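You operate a simulated robot arm through the tools that you are given. There is no shell and no other tool. Be economical: measure what you need, move in short steps, check, and stop when the job is done.

You run a simulated robot arm. Do the job below in one go: nothing can be reset, and whatever is moved stays where it is left.

TASK
Wipe the crumbs from under the pink glass and stand it back on the placemat.
Fine: put the sponge back. Set down upright: what you pick out. What is to be rubbed or washed off counts as gone when no trace of it is left.

The check looks at the end state, three seconds after you hand in, the way a careful person would. Anything else that was tipped, shoved, dropped, spilled or broken makes it a failure.

THE ROBOT
A 6-joint arm with a two-finger parallel gripper, fixed in place. Base frame: the origin is at the foot of the arm, x ahead of it, y to its left, z up. Readings come in m, rad, newtons and seconds.
With the tool pointing down near the work surface it reaches from about 0.28 to 0.68 m from the base axis. Its first joint turns from -2.897 to 2.897 rad. Payload 1.57 kg.
The tool frame sits at the grasp point between the pads (the TCP): z along the fingers, y along the line on which they close. The tips reach 0.03 m beyond it. Largest opening 0.11 m; finger width 0.024, thickness 0.012; the body of the gripper, 0.048 by 0.112 m, starts 0.078 m behind the TCP.
Orientation is that of the tool frame in the base frame, as a unit quaternion [x, y, z, w]. With the fingers straight down and closing along the base's y, the tool's x points along the base's -x, its y along +y and its z along -z.

THE INTERFACE
- The arm moves only by the tool drive_tool. Its argument "series" is a list of rows, each a list of 3 entries, a list of its own where there are three numbers: the turn, a rotation vector about the tool's x, y, z in rad, then the shift along the tool's x, y, z in cm, then the opening, from 0 (shut) to 1 (fully open). In form: [[[wx, wy, wz], [tx, ty, tz], claw], ...]. A call has 1 to 20 rows; each row is the pose to reach, as a shift and turn from the pose commanded when the call began, along the tool's axes at that moment. Each row takes 0.2 s and may step no farther than 0.05 m and 0.15 rad from the row before; otherwise, or with a gripper value out of range, the whole call is refused. A pose out of reach is approached as far as the arm can. The call stops where the force on the tool passes 90 N (or 10 N more than at its start, if that is more) or the arm is blocked; 0.2 s more then pass. Each finger travels about 0.108 m/s and halts on what it meets, pressing with about 41 N; the grip force reading is that of the motor and also rises with nothing between the fingers. The clock runs only during rows and for 0.2 s after the last one: add rows that repeat a pose to give the fingers time. It gives the time, the measured TCP pose, the force on the tool (base axes), the opening and the grip force at its end, in the units of the frame above (readings bear some noise), with the torque about the TCP (base axes, N m) and any sound that the robot's microphone picked up.
- Cameras (640 x 400 px; columns grow to the right, rows downward): "scene" is fixed at [0.3942, -0.6382, 1.3403]; the picture's right is [0.88, 0.47, 0.00], its down [0.42, -0.78, -0.47] and it looks along [-0.22, 0.42, -0.88] (base axes); focal length 214 px, centre (320, 200). "wrist" rides on the gripper at [0.07, 0.016, -0.141] in the tool frame; the picture's right is [-0.23, 0.97, 0.00], its down [-0.86, -0.20, -0.48] and it looks along [-0.47, -0.11, 0.88] (tool axes); focal length 222 px, centre (320, 200). There is no depth. A picture from a camera that has moved, and an enlarged one, comes with that camera's place and axes in the base frame and with its lens. The place of the scene camera against the robot may be out by one fixed shift of up to 0.018 m in any direction.
- capture(camera): a new picture of that camera. No time passes.
- move_column(by): slides the trunk up (or, below 0, down) by that many m; the arm rides with it, the base frame stays. It gives what a move gives, with no picture.
- inspect(camera, box): a new picture of the part [left, top, right, bottom] of that camera's present view, enlarged. No time passes.
- hand_in(): hands the job in; it is judged then, once.

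Go step by step. Nothing tells you positions but the pictures and the camera data: compare them with the known pose of the tool, close in by small moves and look again before you grip or let go. The budget is 120 turns and 64 pictures, counting those below and the enlarged ones. Unless the task says otherwise, let go and move clear before handing in, and close with one line.

The tools are called after "Request:" as a command line: name --argument value ..., lists and objects as JSON in quotes. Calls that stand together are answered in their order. drive_tool: Moves the arm, as the interface text tells. Its arguments: {"type":"object","properties":{"series":{"type":"array","items":{"type":"array"}}},"required":["series"]} The other tools are called the same way: move_column (by) slides the trunk up or down; capture (camera) takes a picture; inspect (camera, box) takes an enlarged picture of a part of a camera's view; hand_in () hands the job in.

At the start:

```text
t: 0.0
tool_pos: [0.2682, -0.2518, 1.0383]
ee_rot: [0.0, 1.0, 0.0, 0.0]
wrist_force: [0.4, -0.1, 0.2]
ft_torque: [0.02, 0.03, -0.01]
gripper_width: 0.1098
gripper_force: 0.1
trunk travel left (down, up): [-0.125, 0.465]
```

scene: 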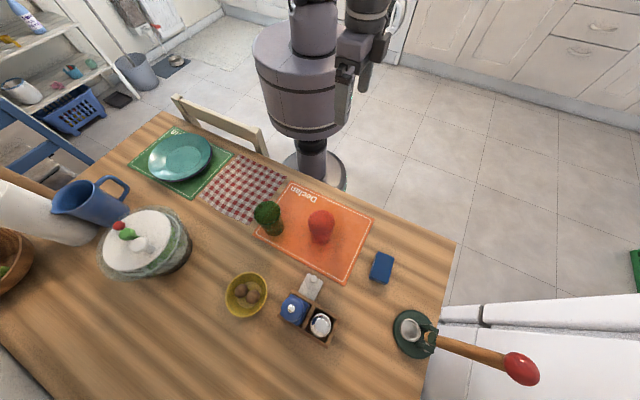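
wrist: 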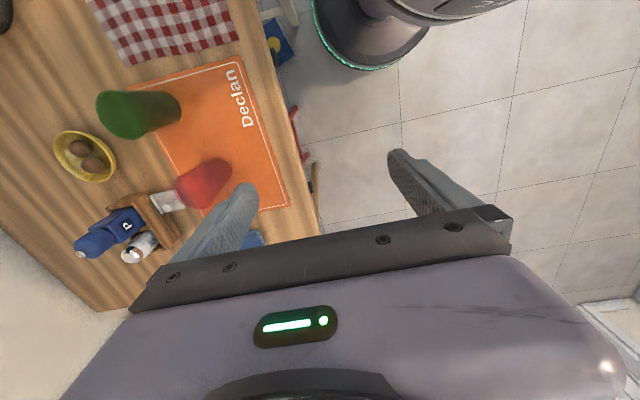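

I see a placemat with a green object and a reddish glass, and a blue sponge to its right. I'll look closer at them first.

Request:
inspect --camera "scene" --box '[230, 170, 410, 290]'

Request:
inspect --camera "wrist" --box '[40, 40, 330, 270]'

```text
3.33 times, centred on (320, 230) of scene
camera zoom: at [0.3942, -0.6382, 1.3403], right [0.88, 0.47, 0.0], down [0.42, -0.78, -0.47], along [-0.22, 0.42, -0.88], focal length 715 px, centre (320, 100)
```

zoom: 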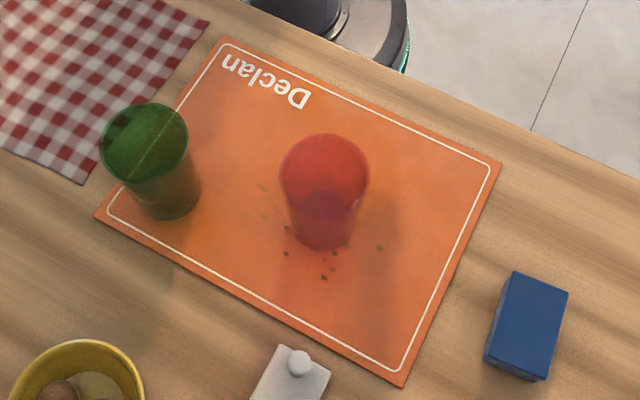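

```text
1.74 times, centred on (185, 155) of wrist
camera zoom: at [0.1981, -0.2366, 1.1792], right [0.23, 0.97, 0.0], down [0.86, -0.2, 0.48], along [0.47, -0.11, -0.88], focal length 386 px, centre (555, 278)
```

zoom: 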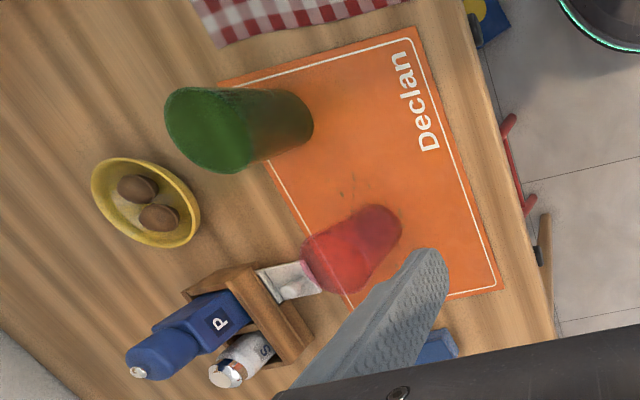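

The table is at z≈0.775, and the pink glass stands near (0.307, -0.468), about 0.12 m tall. The sponge is near (0.48, -0.476), and the green glass is near (0.186, -0.512). I'll move above the pink glass and check.

Request:
drive_tool --series '[[[0, 0, 0], [-0.8, -4.4, 0], 1], [[0, 0, 0], [-1.6, -8.8, 0], 1], [[0, 0, 0], [-2.4, -13.2, 0], 1], [[0, 0, 0], [-3.2, -17.6, 0], 1], [[0, 0, 0], [-3.9, -21.6, 0], 1], [[0, 0, 0], [-3.9, -21.6, 0], 1]]'

Request:
capture --camera "wrist"

Request:
capture --camera "scene"

```text
t: 1.4
tool_pos: [0.3039, -0.4679, 1.035]
ee_rot: [-0.001, 1.0, -0.001, 0.0]
wrist_force: [-0.1, -0.4, 0.7]
ft_torque: [0.0, 0.0, 0.01]
gripper_width: 0.1099
gripper_force: 0.0
trunk travel left (down, up): [-0.125, 0.465]
```

```text
59 pictures are left
camera wrist: at [0.2348, -0.4522, 1.1773], right [0.23, 0.97, 0.0], down [0.86, -0.2, 0.48], along [0.47, -0.11, -0.88], focal length 222 px, centre (320, 200)
```

wrist: 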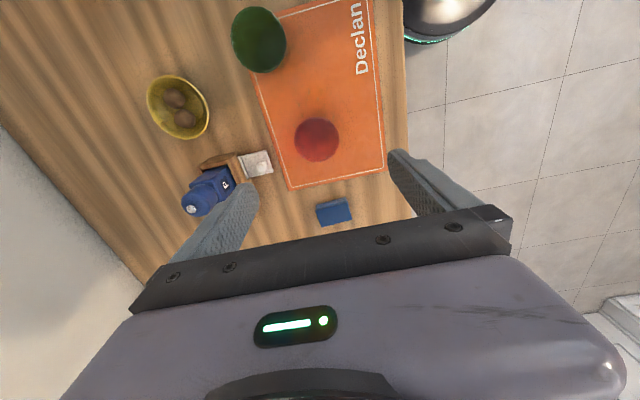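

```text
58 pictures are left
```

scene: 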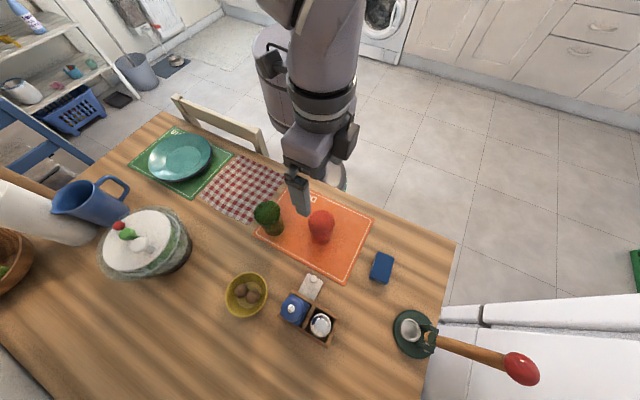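

The glass appears roughly below the tool. I'll enlarge it to measure the offset.

Request:
inspect --camera "wrist" --box '[220, 60, 420, 240]'

```text
2.22 times, centred on (320, 150) of wrist
camera zoom: at [0.2348, -0.4522, 1.1773], right [0.23, 0.97, 0.0], down [0.86, -0.2, 0.48], along [0.47, -0.11, -0.88], focal length 494 px, centre (320, 311)
```

zoom: 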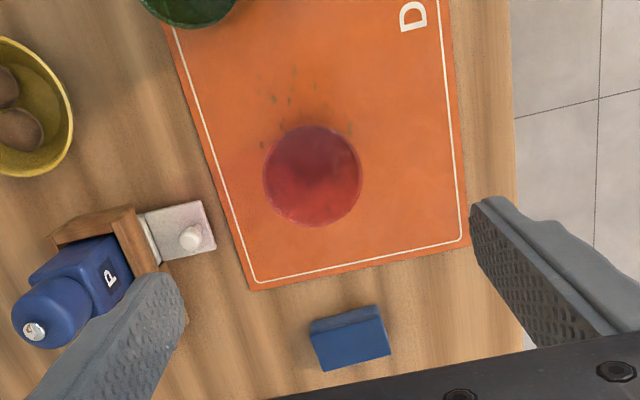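

The glass is centred at about (0.306, -0.472). I'll descend halfway and look again.

Request:
drive_tool --series '[[[0, 0, 0], [-0.2, -0.4, 4], 1], [[0, 0, 0], [-0.2, -0.4, 8], 1], [[0, 0, 0], [-0.2, -0.4, 11], 1], [[0, 0, 0], [-0.2, -0.4, 11], 1]]'

Request:
capture --camera "wrist"

Request:
inspect --camera "scene" --box '[230, 140, 410, 270]'

```text
t: 2.4
tool_pos: [0.3086, -0.4734, 0.9269]
ee_rot: [0.0, 1.0, 0.0, 0.0]
wrist_force: [1.4, -0.9, -0.6]
ft_torque: [0.0, -0.03, 0.03]
gripper_width: 0.1101
gripper_force: 0.0
trunk travel left (down, up): [-0.125, 0.465]
```

```text
56 pictures are left
camera wrist: at [0.2386, -0.4568, 1.069], right [0.23, 0.97, 0.0], down [0.86, -0.2, 0.48], along [0.47, -0.11, -0.88], focal length 222 px, centre (320, 200)
```

wrist: 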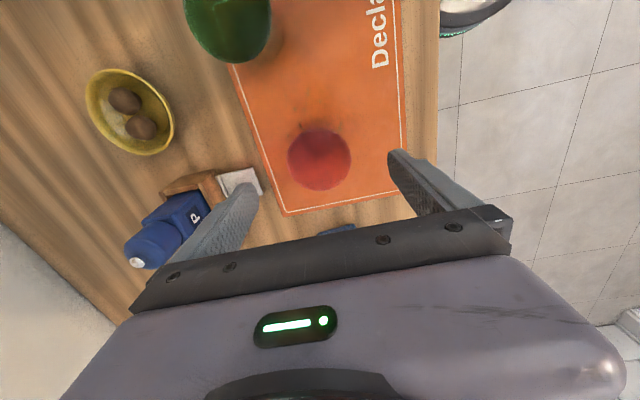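

```text
3.08 times, centred on (320, 205) of scene
camera zoom: at [0.3942, -0.6382, 1.3403], right [0.88, 0.47, 0.0], down [0.42, -0.78, -0.47], along [-0.22, 0.42, -0.88], focal length 660 px, centre (320, 185)
```

zoom: 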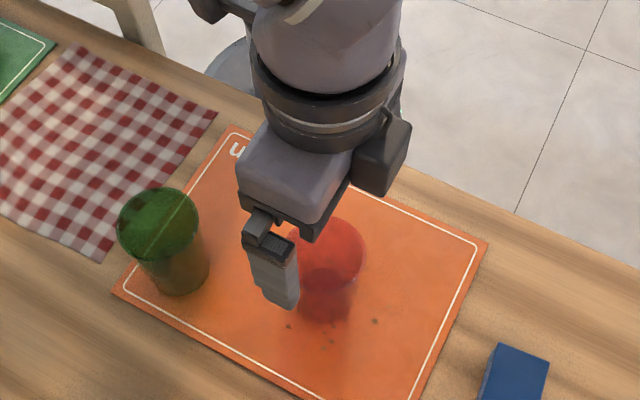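

The glass is still centred between the fingers. I'll zoom in for a finer estimate of x and the rim height.

Request:
inspect --camera "wrist" --box '[260, 100, 380, 200]'

```text
4.00 times, centred on (320, 150) of wrist
camera zoom: at [0.2386, -0.4568, 1.069], right [0.23, 0.97, 0.0], down [0.86, -0.2, 0.48], along [0.47, -0.11, -0.88], focal length 888 px, centre (320, 400)
```

zoom: 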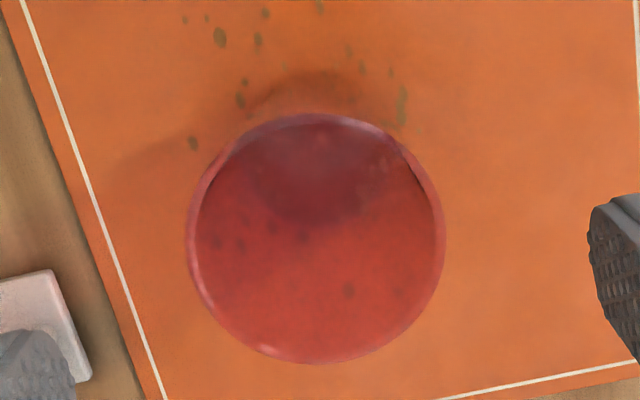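

The glass is centred near (0.31, -0.474), so I'll descend to grip around mid-height.

Request:
drive_tool --series '[[[0, 0, 0], [0, 0, 4], 1], [[0, 0, 0], [0, 0, 8], 1], [[0, 0, 0], [0, 0, 9.7], 1], [[0, 0, 0], [0, 0, 9.7], 1]]'

Request:
inspect --camera "scene" --box '[230, 140, 410, 270]'

Request:
capture --camera "wrist"

```text
t: 3.4
tool_pos: [0.3083, -0.4761, 0.829]
ee_rot: [0.0, 1.0, 0.0, -0.001]
wrist_force: [-0.2, 0.2, 0.4]
ft_torque: [0.0, 0.0, 0.01]
gripper_width: 0.1099
gripper_force: 0.0
trunk travel left (down, up): [-0.125, 0.465]
```

```text
3.08 times, centred on (320, 205) of scene
camera zoom: at [0.3942, -0.6382, 1.3403], right [0.88, 0.47, 0.0], down [0.42, -0.78, -0.47], along [-0.22, 0.42, -0.88], focal length 660 px, centre (320, 185)
```

zoom: 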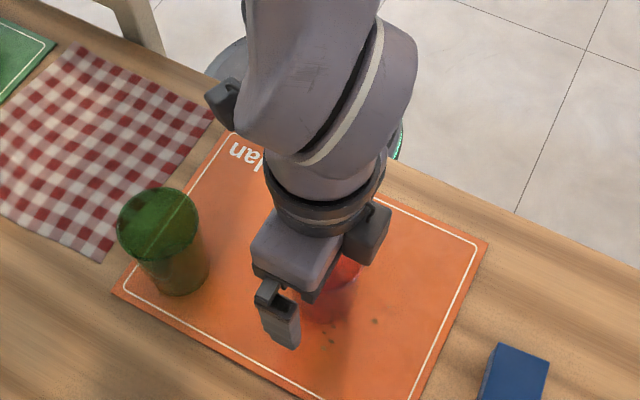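

```text
52 pictures are left
camera wrist: at [0.2383, -0.4595, 0.9712], right [0.23, 0.97, 0.0], down [0.86, -0.2, 0.48], along [0.47, -0.11, -0.88], focal length 222 px, centre (320, 200)
```

wrist: 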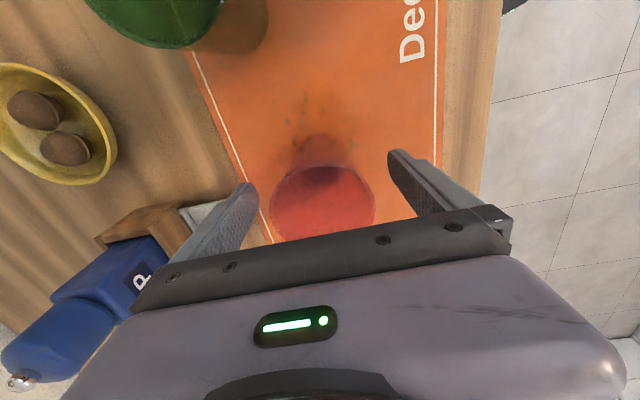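

The glass is between the fingers, so I'll close on it.

Request:
drive_tool --series '[[[0, 0, 0], [0, 0, 0], 0.6], [[0, 0, 0], [0, 0, 0], 0.45], [[0, 0, 0], [0, 0, 0], 0.45], [[0, 0, 0], [0, 0, 0], 0.3], [[0, 0, 0], [0, 0, 0], 0.3]]'

Request:
capture --camera "wrist"

```text
t: 4.6
tool_pos: [0.308, -0.4746, 0.8299]
ee_rot: [0.0, 1.0, 0.0, 0.0]
wrist_force: [0.6, 1.0, -0.3]
ft_torque: [-0.03, -0.01, 0.01]
gripper_width: 0.0683
gripper_force: 40.4
trunk travel left (down, up): [-0.125, 0.465]
```

```text
51 pictures are left
camera wrist: at [0.2383, -0.4594, 0.9714], right [0.23, 0.97, 0.0], down [0.86, -0.2, 0.48], along [0.47, -0.11, -0.88], focal length 222 px, centre (320, 200)
```

wrist: 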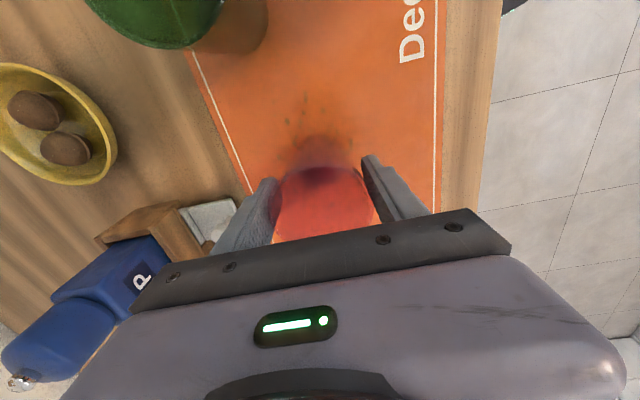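

I have it gripped, with the fingers 0.068 m apart. I'll lift it and carry it to bare table near (0.45, -0.375).

Request:
drive_tool --series '[[[0, 0, 0], [0, 0, -3], 0.3], [[0, 0, 0], [0, 0, -6], 0.3], [[0, 0, 0], [-3, 2, -7], 0.3], [[0, 0, 0], [-6, 4, -7], 0.3], [[0, 0, 0], [-9, 6, -7], 0.3], [[0, 0, 0], [-12, 8, -7], 0.3], [[0, 0, 0], [-14.2, 10, -7], 0.3], [[0, 0, 0], [-14.2, 10, -7], 0.3]]'

Request:
capture --camera "wrist"

Request:
inspect --camera "scene" --box '[250, 150, 430, 280]'

```text
t: 6.4
tool_pos: [0.4516, -0.3736, 0.9017]
ee_rot: [0.001, 1.0, 0.0, 0.001]
wrist_force: [0.8, 0.2, -2.1]
ft_torque: [-0.03, 0.01, 0.0]
gripper_width: 0.0685
gripper_force: 40.9
trunk travel left (down, up): [-0.125, 0.465]
```

```text
50 pictures are left
camera wrist: at [0.3822, -0.3558, 1.0434], right [0.23, 0.97, 0.0], down [0.86, -0.2, 0.48], along [0.47, -0.11, -0.88], focal length 222 px, centre (320, 200)
```

wrist: 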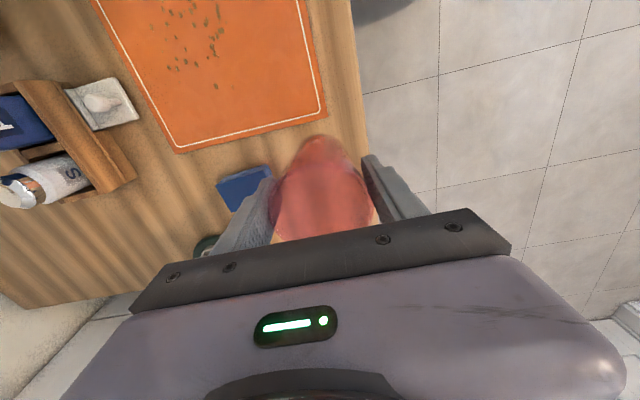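

```text
3.08 times, centred on (340, 215) of scene
camera zoom: at [0.3942, -0.6382, 1.3403], right [0.88, 0.47, 0.0], down [0.42, -0.78, -0.47], along [-0.22, 0.42, -0.88], focal length 660 px, centre (258, 154)
```

zoom: 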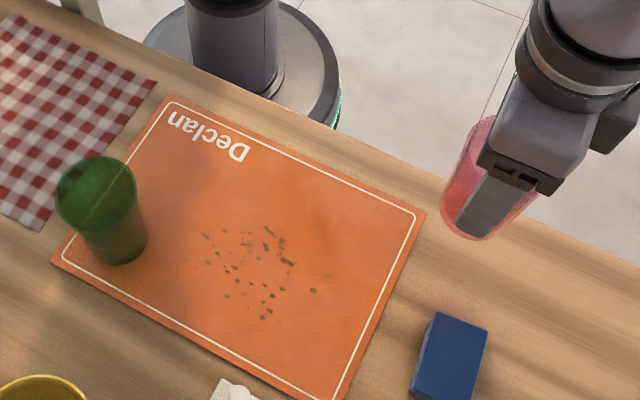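

The crumbs are now exposed. I'll lower the glass onto the bare table.

Request:
drive_tool --series '[[[0, 0, 0], [0, 0, 3], 0.3], [[0, 0, 0], [0, 0, 5.5], 0.3], [[0, 0, 0], [0, 0, 6.8], 0.3], [[0, 0, 0], [0, 0, 7.0], 0.3], [[0, 0, 0], [0, 0, 7.0], 0.3]]'

Request:
inspect --camera "scene" --box '[310, 150, 490, 280]'

```text
t: 7.6
tool_pos: [0.4529, -0.3746, 0.8311]
ee_rot: [0.0, 1.0, 0.0, 0.0]
wrist_force: [-0.4, -0.3, -1.9]
ft_torque: [0.02, -0.01, -0.03]
gripper_width: 0.0682
gripper_force: 41.4
trunk travel left (down, up): [-0.125, 0.465]
```

```text
3.08 times, centred on (400, 215) of scene
camera zoom: at [0.3942, -0.6382, 1.3403], right [0.88, 0.47, 0.0], down [0.42, -0.78, -0.47], along [-0.22, 0.42, -0.88], focal length 660 px, centre (74, 154)
```

zoom: 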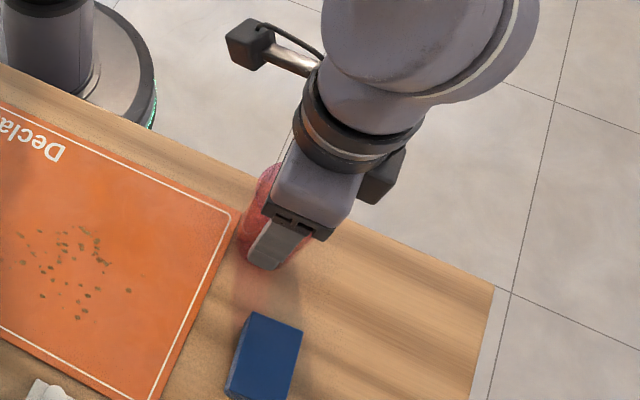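

The wrist still carries the glass's weight of about 2 N. I'll ease it down 2 mm more.

Request:
drive_tool --series '[[[0, 0, 0], [0, 0, 0.1], 0.3], [[0, 0, 0], [0, 0, 0.2], 0.3], [[0, 0, 0], [0, 0, 0.2], 0.3]]'

```text
t: 8.4
tool_pos: [0.451, -0.374, 0.8281]
ee_rot: [0.0, 1.0, 0.0, 0.0]
wrist_force: [0.7, -0.1, -1.7]
ft_torque: [0.0, -0.03, 0.01]
gripper_width: 0.0681
gripper_force: 40.8
trunk travel left (down, up): [-0.125, 0.465]
```

Request:
drive_tool --series '[[[0, 0, 0], [0, 0, 0.1], 0.3], [[0, 0, 0], [0, 0, 0.1], 0.3]]'

```text
t: 9.0
tool_pos: [0.4517, -0.3733, 0.8285]
ee_rot: [0.0, 1.0, 0.0, 0.0]
wrist_force: [-0.3, -0.4, -1.8]
ft_torque: [0.0, -0.01, 0.01]
gripper_width: 0.0684
gripper_force: 41.1
trunk travel left (down, up): [-0.125, 0.465]
```

No contact yet, so I'll continue down in 1 mm steps.

Request:
drive_tool --series '[[[0, 0, 0], [0, 0, 0.1], 0.3], [[0, 0, 0], [0, 0, 0.1], 0.3]]'

Request:
capture --camera "wrist"

```text
t: 9.6
tool_pos: [0.4513, -0.3732, 0.8259]
ee_rot: [0.0, 1.0, 0.0, 0.0]
wrist_force: [0.6, -1.0, -2.5]
ft_torque: [-0.02, 0.02, -0.01]
gripper_width: 0.0683
gripper_force: 41.1
trunk travel left (down, up): [-0.125, 0.465]
```

```text
47 pictures are left
camera wrist: at [0.3815, -0.3567, 0.9689], right [0.23, 0.97, 0.0], down [0.86, -0.2, 0.48], along [0.47, -0.11, -0.88], focal length 222 px, centre (320, 200)
```

wrist: 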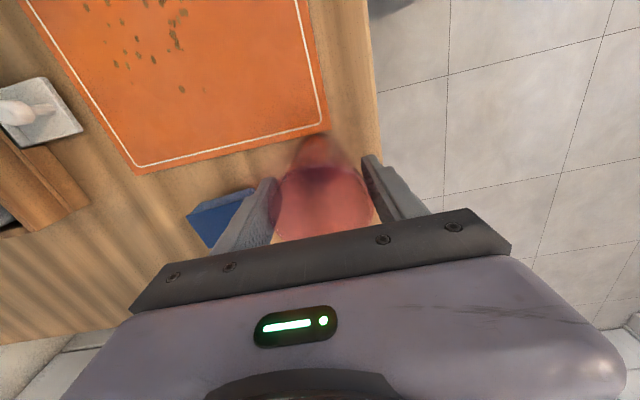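

The base edge is close to the mat corner. I'll shift it 1 cm further out, then continue down.

Request:
drive_tool --series '[[[0, 0, 0], [0, 0, -0.5], 0.3], [[0, 0, 0], [-1, 0, -0.5], 0.3], [[0, 0, 0], [-1, 0, 0], 0.3], [[0, 0, 0], [-1, 0, 0.1], 0.3], [[0, 0, 0], [-1, 0, 0.1], 0.3]]'

Request:
drive_tool --series '[[[0, 0, 0], [0, 0, 0.1], 0.3], [[0, 0, 0], [0, 0, 0.1], 0.3]]'

Request:
drive_tool --series '[[[0, 0, 0], [0, 0, 0.1], 0.3], [[0, 0, 0], [0, 0, 0.1], 0.3]]'

```text
t: 10.8
tool_pos: [0.4597, -0.3724, 0.8265]
ee_rot: [0.0, 1.0, -0.001, 0.001]
wrist_force: [-1.3, 0.6, 14.2]
ft_torque: [-0.02, 0.33, 0.0]
gripper_width: 0.0683
gripper_force: 40.9
trunk travel left (down, up): [-0.125, 0.465]
```

```text
t: 11.4
tool_pos: [0.4604, -0.3715, 0.8267]
ee_rot: [-0.001, 1.0, -0.002, 0.001]
wrist_force: [1.7, 1.4, 29.6]
ft_torque: [0.12, 0.24, -0.02]
gripper_width: 0.0682
gripper_force: 41.5
trunk travel left (down, up): [-0.125, 0.465]
```

```text
t: 12.0
tool_pos: [0.4595, -0.3718, 0.8245]
ee_rot: [0.0, 1.0, -0.002, 0.002]
wrist_force: [4.3, -1.3, 34.4]
ft_torque: [0.0, -0.07, -0.02]
gripper_width: 0.0684
gripper_force: 41.0
trunk travel left (down, up): [-0.125, 0.465]
```

The glass is down on the table. I'll relieve the pressure, open, and rise.

Request:
drive_tool --series '[[[0, 0, 0], [0, 0, -0.2], 0.3], [[0, 0, 0], [0, 0, -0.2], 0.8], [[0, 0, 0], [0, 0, -0.2], 1], [[0, 0, 0], [0, 0, -0.2], 1], [[0, 0, 0], [0, 0, -0.2], 1]]'

Request:
drive_tool --series '[[[0, 0, 0], [0, 0, -4], 1], [[0, 0, 0], [0, 0, -8], 1], [[0, 0, 0], [0, 0, -12], 1], [[0, 0, 0], [0, 0, -12], 1]]'

Request:
capture --camera "wrist"

Request:
inspect --camera "scene" --box '[310, 180, 450, 290]'

```text
t: 13.2
tool_pos: [0.462, -0.3716, 0.8252]
ee_rot: [0.0, 1.0, 0.0, 0.0]
wrist_force: [-0.4, 0.4, -0.7]
ft_torque: [0.04, 0.01, -0.02]
gripper_width: 0.1101
gripper_force: 0.1
trunk travel left (down, up): [-0.125, 0.465]
```

```text
t: 14.2
tool_pos: [0.4599, -0.3715, 0.9448]
ee_rot: [-0.001, 1.0, 0.0, 0.0]
wrist_force: [0.1, 0.4, 0.5]
ft_torque: [-0.05, -0.03, 0.01]
gripper_width: 0.11
gripper_force: 0.1
trunk travel left (down, up): [-0.125, 0.465]
```

```text
46 pictures are left
camera wrist: at [0.3902, -0.3555, 1.0872], right [0.23, 0.97, 0.0], down [0.86, -0.2, 0.48], along [0.47, -0.11, -0.88], focal length 222 px, centre (320, 200)
```

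wrist: 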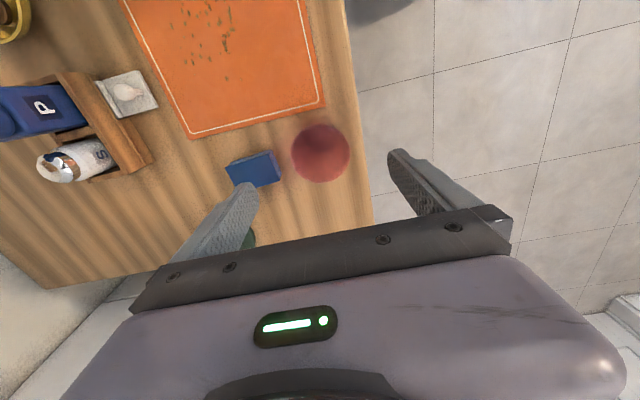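

```text
3.64 times, centred on (380, 235) of scene
camera zoom: at [0.3942, -0.6382, 1.3403], right [0.88, 0.47, 0.0], down [0.42, -0.78, -0.47], along [-0.22, 0.42, -0.88], focal length 780 px, centre (102, 73)
```

zoom: 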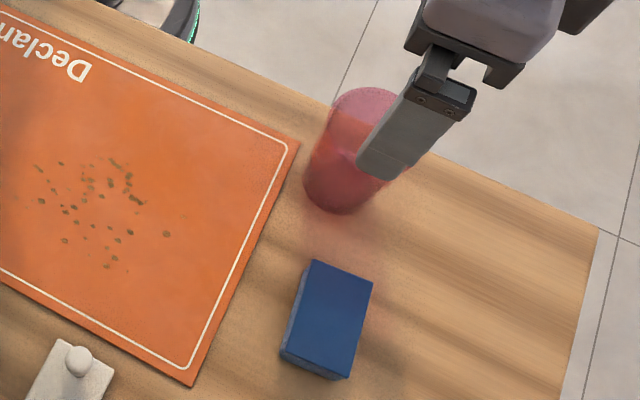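

The glass stands upright at (0.46, -0.372). Next I'll measure the sponge.

Request:
inspect --camera "wrist" --box '[170, 90, 370, 215]'

```text
3.20 times, centred on (270, 152) of wrist
camera zoom: at [0.3902, -0.3555, 1.0872], right [0.23, 0.97, 0.0], down [0.86, -0.2, 0.48], along [0.47, -0.11, -0.88], focal length 711 px, centre (480, 352)
```

zoom: 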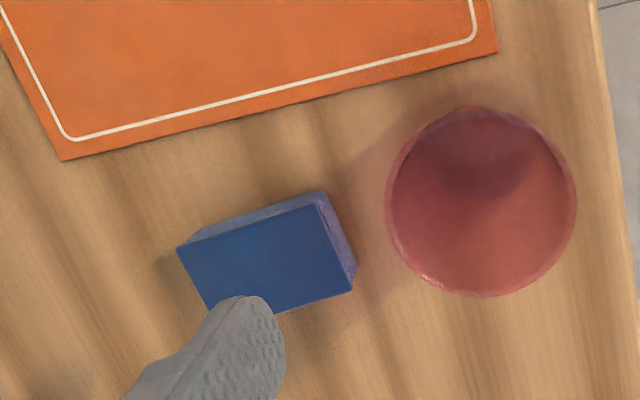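

The sponge's centre is near (0.483, -0.472). It measures about 0.065 × 0.039 × 0.021 and its long axis is roughly along y. I'll rotate so the fingers close along x and hover over it, slightly on the near side for reach.

Request:
drive_tool --series '[[[0, 0, 0.148], [-0.2, -0.9, -2], 1], [[0, 0, 0.297], [-0.4, -1.8, -2], 1], [[0, 0, 0.445], [-0.7, -2.7, -2], 1], [[0, 0, 0.593], [-0.9, -3.6, -2], 1], [[0, 0, 0.742], [-1.1, -4.5, -2], 1], [[0, 0, 0.89], [-1.3, -5.4, -2], 1], [[0, 0, 1.038], [-1.5, -6.3, -2], 1], [[0, 0, 1.187], [-1.8, -7.2, -2], 1], [[0, 0, 1.335], [-2, -8.1, -2], 1], [[0, 0, 1.4835], [-2.2, -9.05, -2], 1], [[0, 0, 1.4835], [-2.2, -9.05, -2], 1]]'

Request:
capture --camera "wrist"

```text
t: 16.6
tool_pos: [0.4824, -0.464, 0.9658]
ee_rot: [0.677, 0.736, 0.0, 0.0]
wrist_force: [0.2, 0.7, -0.5]
ft_torque: [0.01, -0.01, -0.05]
gripper_width: 0.1101
gripper_force: 0.1
trunk travel left (down, up): [-0.125, 0.465]
```

```text
43 pictures are left
camera wrist: at [0.4923, -0.3929, 1.108], right [0.99, -0.14, 0.0], down [-0.13, -0.87, 0.48], along [-0.07, -0.47, -0.88], focal length 222 px, centre (320, 200)
```

wrist: 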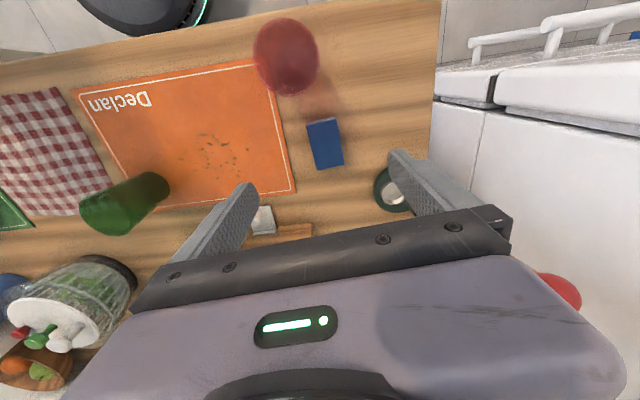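

Request:
inspect --camera "wrist" --box '[240, 80, 420, 200]'

```text
3.33 times, centred on (330, 140) of wrist
camera zoom: at [0.4923, -0.3929, 1.108], right [0.99, -0.14, 0.0], down [-0.13, -0.87, 0.48], along [-0.07, -0.47, -0.88], focal length 740 px, centre (287, 400)
```

zoom: 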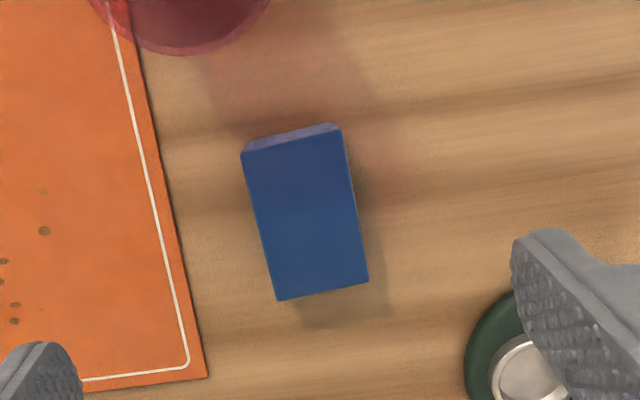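

The tool is aligned with the sponge. I'll descend partway, with a small x correction, and check the reach.

Request:
drive_tool --series '[[[0, 0, 0], [0, 0.2, 4], 1], [[0, 0, 0], [0, 0.2, 8], 1], [[0, 0, 0], [0, 0.2, 12], 1], [[0, 0, 0], [0, 0.2, 12], 1]]'

Request:
capture --camera "wrist"

Request:
inspect --camera "scene" --box '[310, 180, 450, 290]'

```text
t: 17.6
tool_pos: [0.4868, -0.4641, 0.8451]
ee_rot: [0.676, 0.737, 0.0, 0.0]
wrist_force: [0.2, -0.4, -1.0]
ft_torque: [0.0, 0.01, -0.02]
gripper_width: 0.11
gripper_force: 0.1
trunk travel left (down, up): [-0.125, 0.465]
```

```text
41 pictures are left
camera wrist: at [0.4969, -0.3917, 0.9886], right [0.99, -0.14, 0.0], down [-0.12, -0.87, 0.48], along [-0.07, -0.47, -0.88], focal length 222 px, centre (320, 200)
```

wrist: 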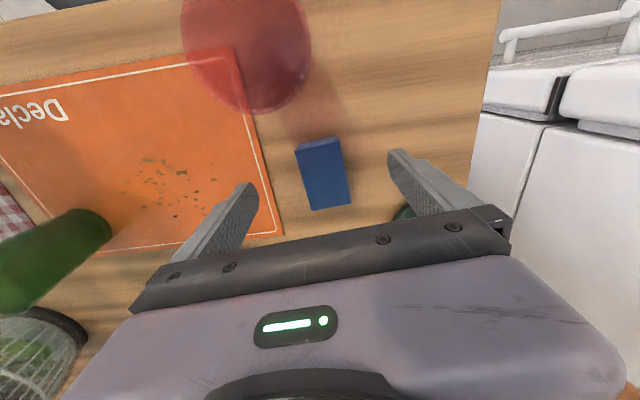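

```text
3.64 times, centred on (380, 235) of scene
camera zoom: at [0.3942, -0.6382, 1.3403], right [0.88, 0.47, 0.0], down [0.42, -0.78, -0.47], along [-0.22, 0.42, -0.88], focal length 780 px, centre (102, 73)
```

zoom: 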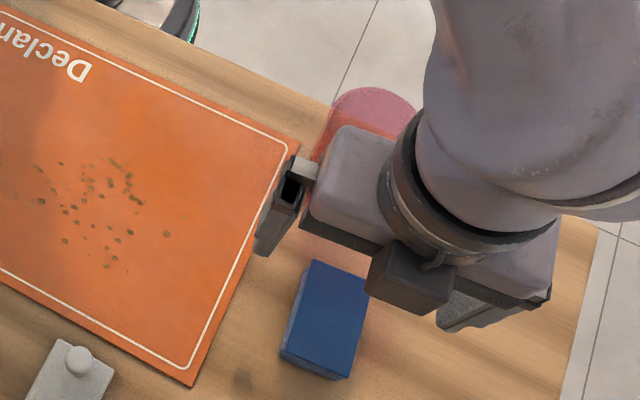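

It's aligned well. I'll descend to grip height.

Request:
drive_tool --series '[[[0, 0, 0], [0, 0, 2], 1], [[0, 0, 0], [0, 0, 3.3], 1], [[0, 0, 0], [0, 0, 3.3], 1]]'

Request:
capture --camera "wrist"

```text
t: 18.4
tool_pos: [0.4872, -0.4615, 0.8126]
ee_rot: [0.675, 0.738, 0.001, 0.0]
wrist_force: [-0.4, 0.1, -0.5]
ft_torque: [0.01, -0.03, 0.01]
gripper_width: 0.1099
gripper_force: 0.0
trunk travel left (down, up): [-0.125, 0.465]
```

```text
39 pictures are left
camera wrist: at [0.4956, -0.3912, 0.955], right [0.99, -0.14, 0.0], down [-0.12, -0.87, 0.48], along [-0.07, -0.47, -0.88], focal length 222 px, centre (320, 200)
```

wrist: 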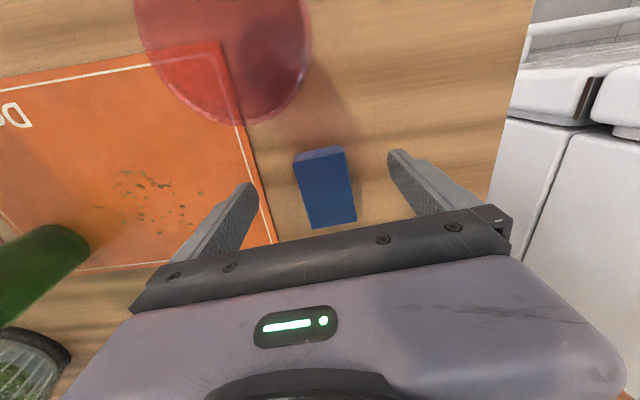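

The sponge sits between the fingers, so I'll close on it and lift slightly.

Request:
drive_tool --series '[[[0, 0, 0], [0, 0, 0], 0.6], [[0, 0, 0], [0, 0, 0], 0.3], [[0, 0, 0], [0, 0, 0], 0.15], [[0, 0, 0], [0, 0, 0], 0.15], [[0, 0, 0], [0, 0, 0], 0.15]]'

Request:
drive_tool --series '[[[0, 0, 0], [0, 0, -3], 0.15], [[0, 0, 0], [0, 0, -6], 0.15], [[0, 0, 0], [0, 0, -6], 0.15]]'

Request:
capture --camera "wrist"

Request:
inspect --camera "scene" --box '[250, 170, 430, 290]'

```text
t: 19.6
tool_pos: [0.4843, -0.463, 0.8137]
ee_rot: [0.675, 0.737, 0.0, -0.001]
wrist_force: [-0.4, 0.0, 0.2]
ft_torque: [0.03, -0.03, -0.03]
gripper_width: 0.0164
gripper_force: 0.1
trunk travel left (down, up): [-0.125, 0.465]
```

```text
t: 20.4
tool_pos: [0.4837, -0.4629, 0.8716]
ee_rot: [0.676, 0.737, 0.0, -0.001]
wrist_force: [-0.6, 0.1, 1.0]
ft_torque: [0.0, 0.02, 0.02]
gripper_width: 0.0166
gripper_force: 0.1
trunk travel left (down, up): [-0.125, 0.465]
```

```text
38 pictures are left
camera wrist: at [0.4948, -0.3909, 1.0141], right [0.99, -0.14, 0.0], down [-0.12, -0.87, 0.48], along [-0.07, -0.47, -0.88], focal length 222 px, centre (320, 200)
```

wrist: 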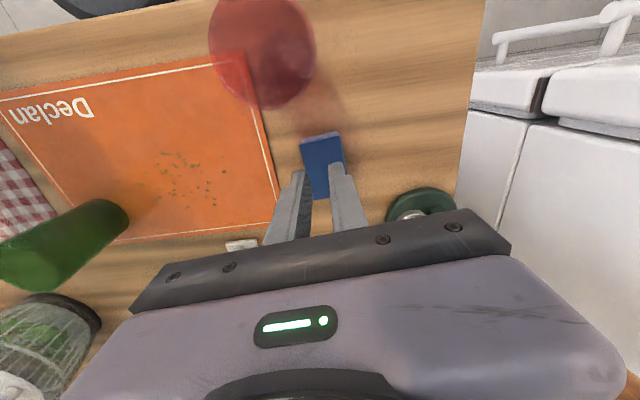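

```text
3.33 times, centred on (340, 230) of scene
camera zoom: at [0.3942, -0.6382, 1.3403], right [0.88, 0.47, 0.0], down [0.42, -0.78, -0.47], along [-0.22, 0.42, -0.88], focal length 715 px, centre (253, 100)
```

zoom: 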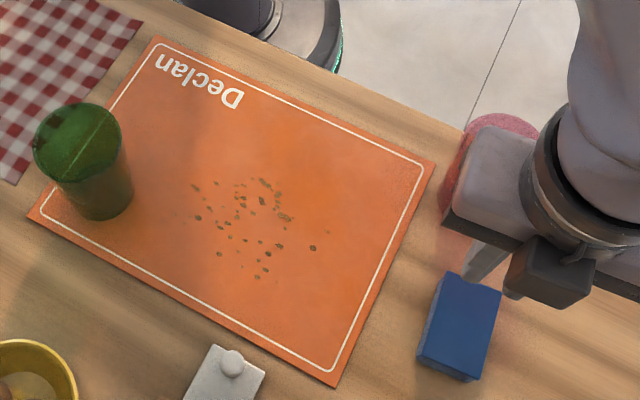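

The fingers closed above the sponge. Comparing two wrist views puts the sponge's top at z≈0.775 and the table at ≈0.753, with the sponge centred at (0.488, -0.478). I'll reopen and go lower.

Request:
drive_tool --series '[[[0, 0, 0], [-0.4, 0.3, 0], 0.6], [[0, 0, 0], [-0.4, 0.3, 0], 1], [[0, 0, 0], [-0.4, 0.3, 0], 1], [[0, 0, 0], [-0.4, 0.3, 0], 1], [[0, 0, 0], [-0.4, 0.3, 4], 1], [[0, 0, 0], [-0.4, 0.3, 7], 1], [[0, 0, 0], [-0.4, 0.3, 7], 1]]'

Request:
drive_tool --series '[[[0, 0, 0], [0, 0, 0.7], 1], [[0, 0, 0], [0, 0, 1.2], 1], [[0, 0, 0], [0, 0, 1.2], 1]]'

Request:
capture --camera "wrist"

```text
t: 22.0
tool_pos: [0.4889, -0.4644, 0.8024]
ee_rot: [0.676, 0.737, 0.0, -0.001]
wrist_force: [0.2, 1.3, 0.9]
ft_torque: [0.01, 0.0, 0.0]
gripper_width: 0.1101
gripper_force: 0.1
trunk travel left (down, up): [-0.125, 0.465]
```

```text
t: 22.8
tool_pos: [0.4904, -0.4644, 0.79]
ee_rot: [0.676, 0.737, 0.0, 0.001]
wrist_force: [-0.2, 0.0, 0.7]
ft_torque: [0.01, -0.01, 0.0]
gripper_width: 0.1098
gripper_force: 0.1
trunk travel left (down, up): [-0.125, 0.465]
```

```text
36 pictures are left
camera wrist: at [0.4995, -0.3945, 0.9327], right [0.99, -0.14, 0.0], down [-0.12, -0.87, 0.48], along [-0.07, -0.47, -0.88], focal length 222 px, centre (320, 200)
```

wrist: 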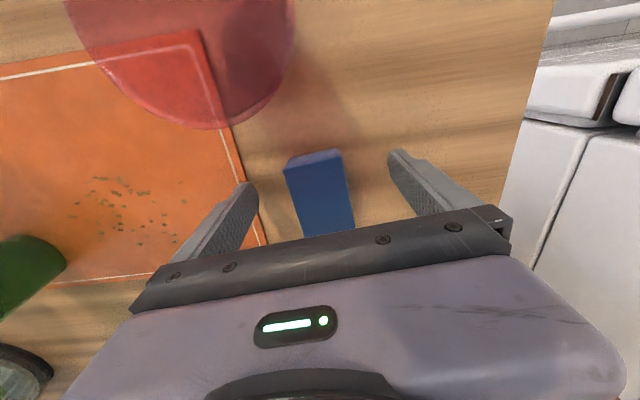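

The fingers now straddle the sponge at the right height, so I'll close on it.

Request:
drive_tool --series '[[[0, 0, 0], [0, 0, 0], 0.6], [[0, 0, 0], [0, 0, 0], 0.3], [[0, 0, 0], [0, 0, 0], 0.15], [[0, 0, 0], [0, 0, 0], 0.15], [[0, 0, 0], [0, 0, 0], 0.15]]'

```text
t: 24.0
tool_pos: [0.4904, -0.4651, 0.7897]
ee_rot: [0.676, 0.737, 0.0, 0.0]
wrist_force: [1.0, -0.1, -0.1]
ft_torque: [0.01, 0.04, 0.02]
gripper_width: 0.0434
gripper_force: 40.8
trunk travel left (down, up): [-0.125, 0.465]
```

I've gripped the sponge, with the fingers 0.043 m apart. I'll lift it and carry it over the mat.

Request:
drive_tool --series '[[[0, 0, 0], [0, 0, -4], 0.15], [[0, 0, 0], [0, 0, -8], 0.15], [[0, 0, 0], [0, 0, -12], 0.15], [[0, 0, 0], [0.5, -4, -12], 0.15], [[0, 0, 0], [1, -8, -12], 0.15], [[0, 0, 0], [2, -12, -12], 0.15], [[0, 0, 0], [3, -15, -12], 0.15], [[0, 0, 0], [4, -17.7, -12], 0.15], [[0, 0, 0], [4, -17.7, -12], 0.15]]'

Request:
capture --camera "wrist"

Request:
inspect --camera "scene" --box '[250, 170, 430, 290]'

```text
t: 26.0
tool_pos: [0.3075, -0.4451, 0.9104]
ee_rot: [0.676, 0.737, 0.0, 0.0]
wrist_force: [-0.8, -0.8, -0.7]
ft_torque: [-0.01, 0.0, -0.01]
gripper_width: 0.0435
gripper_force: 41.0
trunk travel left (down, up): [-0.125, 0.465]
```

```text
35 pictures are left
camera wrist: at [0.3179, -0.3738, 1.0528], right [0.99, -0.14, 0.0], down [-0.12, -0.87, 0.48], along [-0.07, -0.47, -0.88], focal length 222 px, centre (320, 200)
```

wrist: 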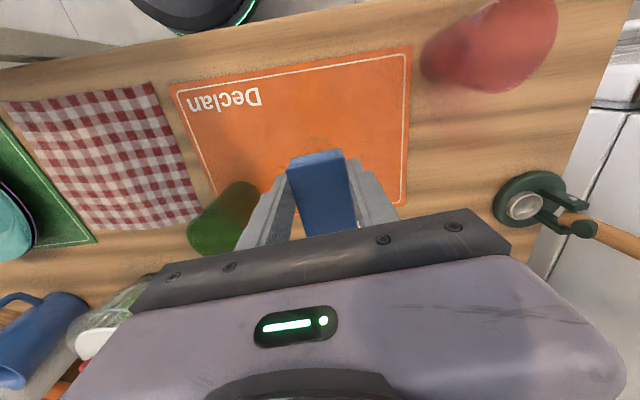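

```text
3.33 times, centred on (340, 230) of scene
camera zoom: at [0.3942, -0.6382, 1.3403], right [0.88, 0.47, 0.0], down [0.42, -0.78, -0.47], along [-0.22, 0.42, -0.88], focal length 715 px, centre (253, 100)
```

zoom: 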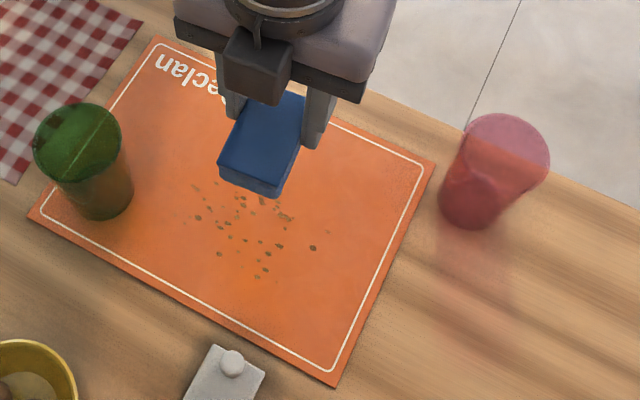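

The sponge is held firmly. The crumbs cover about x 0.245–0.368, y -0.52…-0.435. I'll rotate back so the narrow side of the gripper faces the green glass, then position for wiping.

Request:
drive_tool --series '[[[0, 0, -0.148], [0, 0, 0], 0.15], [[0, 0, -0.297], [0, 0, 0], 0.15], [[0, 0, -0.445], [0, 0, 0], 0.15], [[0, 0, -0.593], [0, 0, 0], 0.15], [[0, 0, -0.742], [0, 0, 0], 0.15], [[0, 0, -0.89], [0, 0, 0], 0.15], [[0, 0, -1.038], [0, 0, 0], 0.15], [[0, 0, -1.187], [0, 0, 0], 0.15], [[0, 0, -1.335], [0, 0, 0], 0.15], [[0, 0, -1.4835], [0, 0, 0], 0.15], [[0, 0, -1.4835], [0, 0, 0], 0.15]]'

Request:
capture --camera "wrist"

```text
t: 28.4
tool_pos: [0.3085, -0.4423, 0.9105]
ee_rot: [0.0, 1.0, 0.0, 0.0]
wrist_force: [-1.2, -0.6, -1.2]
ft_torque: [-0.01, 0.0, 0.0]
gripper_width: 0.0434
gripper_force: 41.0
trunk travel left (down, up): [-0.125, 0.465]
```

```text
33 pictures are left
camera wrist: at [0.2385, -0.4264, 1.0519], right [0.23, 0.97, 0.0], down [0.86, -0.2, 0.48], along [0.47, -0.11, -0.88], focal length 222 px, centre (320, 200)
```

wrist: 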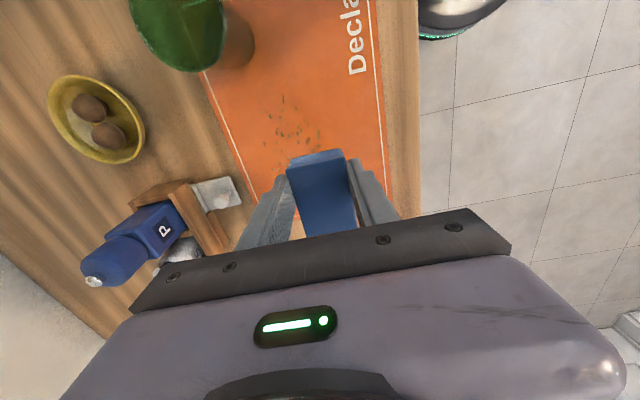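

I'll lower toward the mat with the sponge, watching the force.

Request:
drive_tool --series '[[[0, 0, 0], [0, 0, 4], 0.15], [[0, 0, 0], [0, 0, 8], 0.15], [[0, 0, 0], [0, 0, 11], 0.15], [[0, 0, 0], [0, 0, 11.5], 0.15], [[0, 0, 0], [0, 0, 11.5], 0.15]]'

Request:
drive_tool --series '[[[0, 0, 0], [0, 0, 0.2], 0.15], [[0, 0, 0], [0, 0, 0.2], 0.15]]'

```text
t: 29.6
tool_pos: [0.31, -0.4425, 0.7943]
ee_rot: [0.0, 1.0, 0.0, 0.0]
wrist_force: [0.7, -0.6, -0.5]
ft_torque: [0.02, -0.02, -0.04]
gripper_width: 0.0435
gripper_force: 41.0
trunk travel left (down, up): [-0.125, 0.465]
```

```text
t: 30.2
tool_pos: [0.3109, -0.4423, 0.7937]
ee_rot: [0.0, 1.0, 0.0, 0.0]
wrist_force: [1.1, 0.3, 5.2]
ft_torque: [0.04, -0.17, 0.03]
gripper_width: 0.0435
gripper_force: 41.3
trunk travel left (down, up): [-0.125, 0.465]
```

There's light contact at 5 N. I'll press 1 mm more and make the first stroke along x.

Request:
drive_tool --series '[[[0, 0, 0], [0, 0, 0.1], 0.15], [[0, 0, 0], [1.5, 0, 0.1], 0.15], [[0, 0, 0], [3, 0, 0.1], 0.15], [[0, 0, 0], [4.5, 0, 0.1], 0.15], [[0, 0, 0], [5.3, 0, 0.1], 0.15], [[0, 0, 0], [4, 0, 0.1], 0.15], [[0, 0, 0], [2.5, 0, 0.1], 0.15], [[0, 0, 0], [1, 0, 0.1], 0.15], [[0, 0, 0], [-0.5, 0, 0.1], 0.15], [[0, 0, 0], [-2, 0, 0.1], 0.15], [[0, 0, 0], [-3, 0, 0.1], 0.15], [[0, 0, 0], [-3, -1, 0.1], 0.15], [[0, 0, 0], [-3, -2.3, 0.1], 0.15]]'

Request:
inspect --camera "scene" --box '[250, 170, 430, 290]'

```text
t: 33.0
tool_pos: [0.3386, -0.4652, 0.7938]
ee_rot: [0.0, 1.0, -0.001, 0.001]
wrist_force: [1.9, 14.5, 20.0]
ft_torque: [0.64, -0.31, 0.18]
gripper_width: 0.0435
gripper_force: 41.4
trunk travel left (down, up): [-0.125, 0.465]
```

```text
3.33 times, centred on (340, 230) of scene
camera zoom: at [0.3942, -0.6382, 1.3403], right [0.88, 0.47, 0.0], down [0.42, -0.78, -0.47], along [-0.22, 0.42, -0.88], focal length 715 px, centre (253, 100)
```

zoom: 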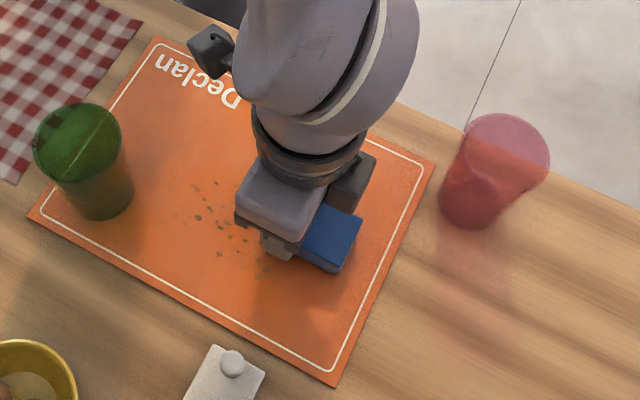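

The mat hasn't moved and contact is good, so I'll continue with the next lanes.

Request:
drive_tool --series '[[[0, 0, 0], [2, 0, 0], 0.15], [[0, 0, 0], [4, 0, 0], 0.15], [[0, 0, 0], [6, 0, 0], 0.15], [[0, 0, 0], [8, 0, 0], 0.15], [[0, 0, 0], [8.3, 0, 0], 0.15], [[0, 0, 0], [8.3, -1.2, 0], 0.15], [[0, 0, 0], [8.3, -2.4, 0], 0.15], [[0, 0, 0], [6.5, -2.4, 0], 0.15], [[0, 0, 0], [4.5, -2.4, 0], 0.15], [[0, 0, 0], [2.5, -2.4, 0], 0.15], [[0, 0, 0], [0, -2.4, 0], 0.15], [[0, 0, 0], [0, -4.4, 0], 0.15], [[0, 0, 0], [2, -4.4, 0], 0.15], [[0, 0, 0], [4, -4.4, 0], 0.15], [[0, 0, 0], [6, -4.4, 0], 0.15], [[0, 0, 0], [8, -4.4, 0], 0.15]]'

Request:
capture --camera "scene"

```text
t: 36.4
tool_pos: [0.2587, -0.5088, 0.7926]
ee_rot: [0.0, 1.0, 0.0, -0.001]
wrist_force: [10.4, -2.1, 18.1]
ft_torque: [-0.05, -0.61, 0.02]
gripper_width: 0.0434
gripper_force: 41.6
trunk travel left (down, up): [-0.125, 0.465]
```

```text
31 pictures are left
```

scene: 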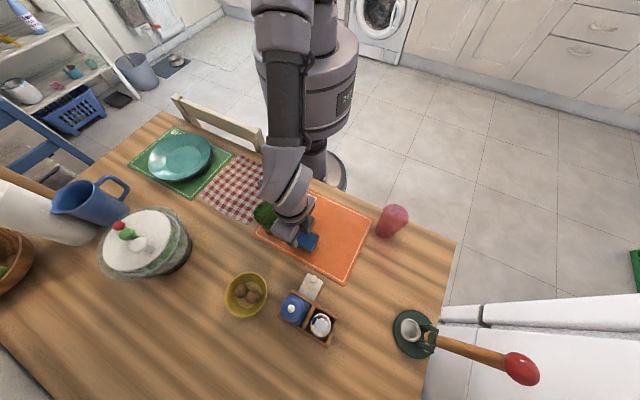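

I'll lift and move aside to check the mat.

Request:
drive_tool --series '[[[0, 0, 0], [0, 0, -4], 0.15], [[0, 0, 0], [0, 0, -8], 0.15], [[0, 0, 0], [0, 0, -12], 0.15], [[0, 0, 0], [-3, 3, -12], 0.15], [[0, 0, 0], [-6, 6, -12], 0.15], [[0, 0, 0], [-9, 8, -12], 0.15], [[0, 0, 0], [-12, 8, -12], 0.15], [[0, 0, 0], [-12, 8, -12], 0.15]]'

Request:
inspect --camera "scene" --box '[250, 180, 370, 280]'

Request:
inspect --camera "wrist" --box '[200, 0, 400, 160]'

```text
t: 38.2
tool_pos: [0.3802, -0.428, 0.9103]
ee_rot: [-0.001, 1.0, 0.0, -0.001]
wrist_force: [-0.1, 0.3, -0.1]
ft_torque: [0.01, 0.0, 0.01]
gripper_width: 0.0435
gripper_force: 41.3
trunk travel left (down, up): [-0.125, 0.465]
```

```text
4.00 times, centred on (310, 230) of scene
camera zoom: at [0.3942, -0.6382, 1.3403], right [0.88, 0.47, 0.0], down [0.42, -0.78, -0.47], along [-0.22, 0.42, -0.88], focal length 858 px, centre (360, 80)
```

zoom: 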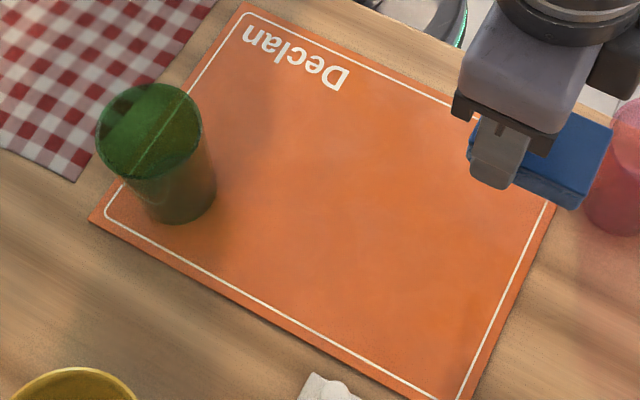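

```text
2.50 times, centred on (300, 80) of wrist
camera zoom: at [0.3094, -0.4116, 1.0526], right [0.23, 0.97, 0.0], down [0.86, -0.2, 0.48], along [0.47, -0.11, -0.88], focal length 555 px, centre (370, 500)
```

zoom: 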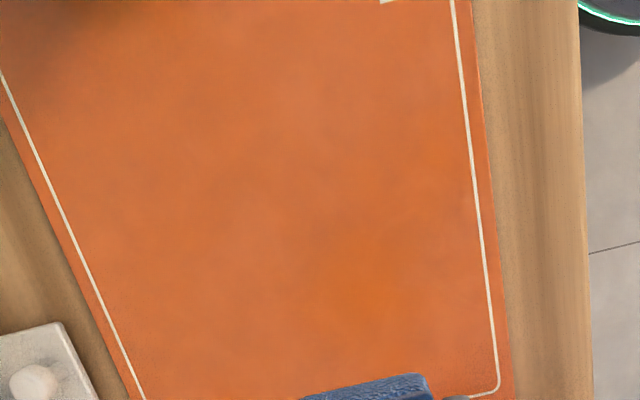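

The mat looks clean. I'll carry the sponge back above its original spot, rotating as before.

Request:
drive_tool --series '[[[0, 0, 0.148], [-1.1, -0.8, -3], 0.15], [[0, 0, 0.297], [-2.2, -1.6, -3], 0.15], [[0, 0, 0.445], [-3.3, -2.4, -3], 0.15], [[0, 0, 0.593], [-4.4, -3, -3], 0.15], [[0, 0, 0.742], [-5.5, -3.7, -3], 0.15], [[0, 0, 0.89], [-6.6, -3.7, -3], 0.15], [[0, 0, 1.038], [-7.7, -3.7, -3], 0.15], [[0, 0, 1.187], [-8.8, -3.7, -3], 0.15], [[0, 0, 1.335], [-9.9, -3.7, -3], 0.15], [[0, 0, 1.4835], [-11.0, -3.7, -3], 0.15], [[0, 0, 1.4835], [-11.0, -3.7, -3], 0.15]]'

Request:
inspect --camera "scene" --box '[250, 180, 430, 300]'

```text
t: 40.6
tool_pos: [0.4891, -0.4665, 0.9403]
ee_rot: [0.676, 0.737, 0.0, -0.001]
wrist_force: [-0.2, -0.8, 0.0]
ft_torque: [0.0, -0.01, 0.02]
gripper_width: 0.0434
gripper_force: 40.7
trunk travel left (down, up): [-0.125, 0.465]
```

```text
3.33 times, centred on (340, 240) of scene
camera zoom: at [0.3942, -0.6382, 1.3403], right [0.88, 0.47, 0.0], down [0.42, -0.78, -0.47], along [-0.22, 0.42, -0.88], focal length 715 px, centre (253, 67)
```

zoom: 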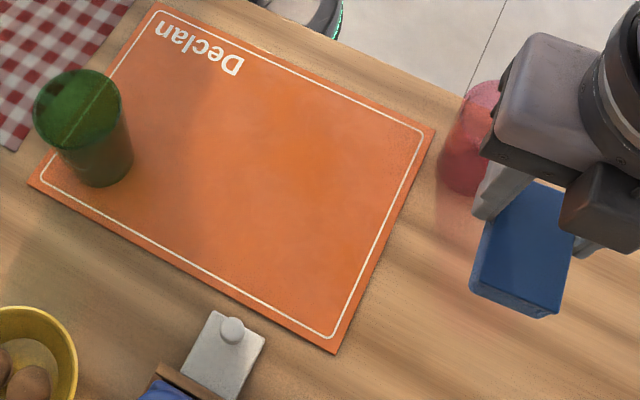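

The mat is spotless. I'll lower the sponge back to its place.

Request:
drive_tool --series '[[[0, 0, 0], [0, 0, 4], 0.15], [[0, 0, 0], [0, 0, 8], 0.15], [[0, 0, 0], [0, 0, 12], 0.15], [[0, 0, 0], [0, 0, 14.5], 0.15], [[0, 0, 0], [0, 0, 14.9], 0.15], [[0, 0, 0], [0, 0, 14.9], 0.15]]'

Request:
drive_tool --series '[[[0, 0, 0], [0, 0, 0.15], 0.15], [[0, 0, 0], [0, 0, 0.15], 0.15]]'

```text
t: 42.0
tool_pos: [0.4875, -0.4658, 0.7918]
ee_rot: [0.676, 0.737, 0.0, -0.001]
wrist_force: [1.1, 0.0, -0.4]
ft_torque: [-0.03, 0.02, -0.02]
gripper_width: 0.0435
gripper_force: 41.1
trunk travel left (down, up): [-0.125, 0.465]
```

```text
t: 42.6
tool_pos: [0.4883, -0.466, 0.7904]
ee_rot: [0.675, 0.737, 0.0, 0.001]
wrist_force: [0.1, 0.3, -0.7]
ft_torque: [0.01, 0.0, -0.01]
gripper_width: 0.0431
gripper_force: 41.4
trunk travel left (down, up): [-0.125, 0.465]
```

Request:
drive_tool --series '[[[0, 0, 0], [0, 0, 0.1], 0.15], [[0, 0, 0], [0, 0, 0.1], 0.15]]'

```text
t: 43.2
tool_pos: [0.4879, -0.4681, 0.7905]
ee_rot: [0.676, 0.737, 0.0, 0.0]
wrist_force: [-0.5, 0.3, 0.6]
ft_torque: [0.04, 0.03, 0.02]
gripper_width: 0.0436
gripper_force: 40.9
trunk travel left (down, up): [-0.125, 0.465]
```

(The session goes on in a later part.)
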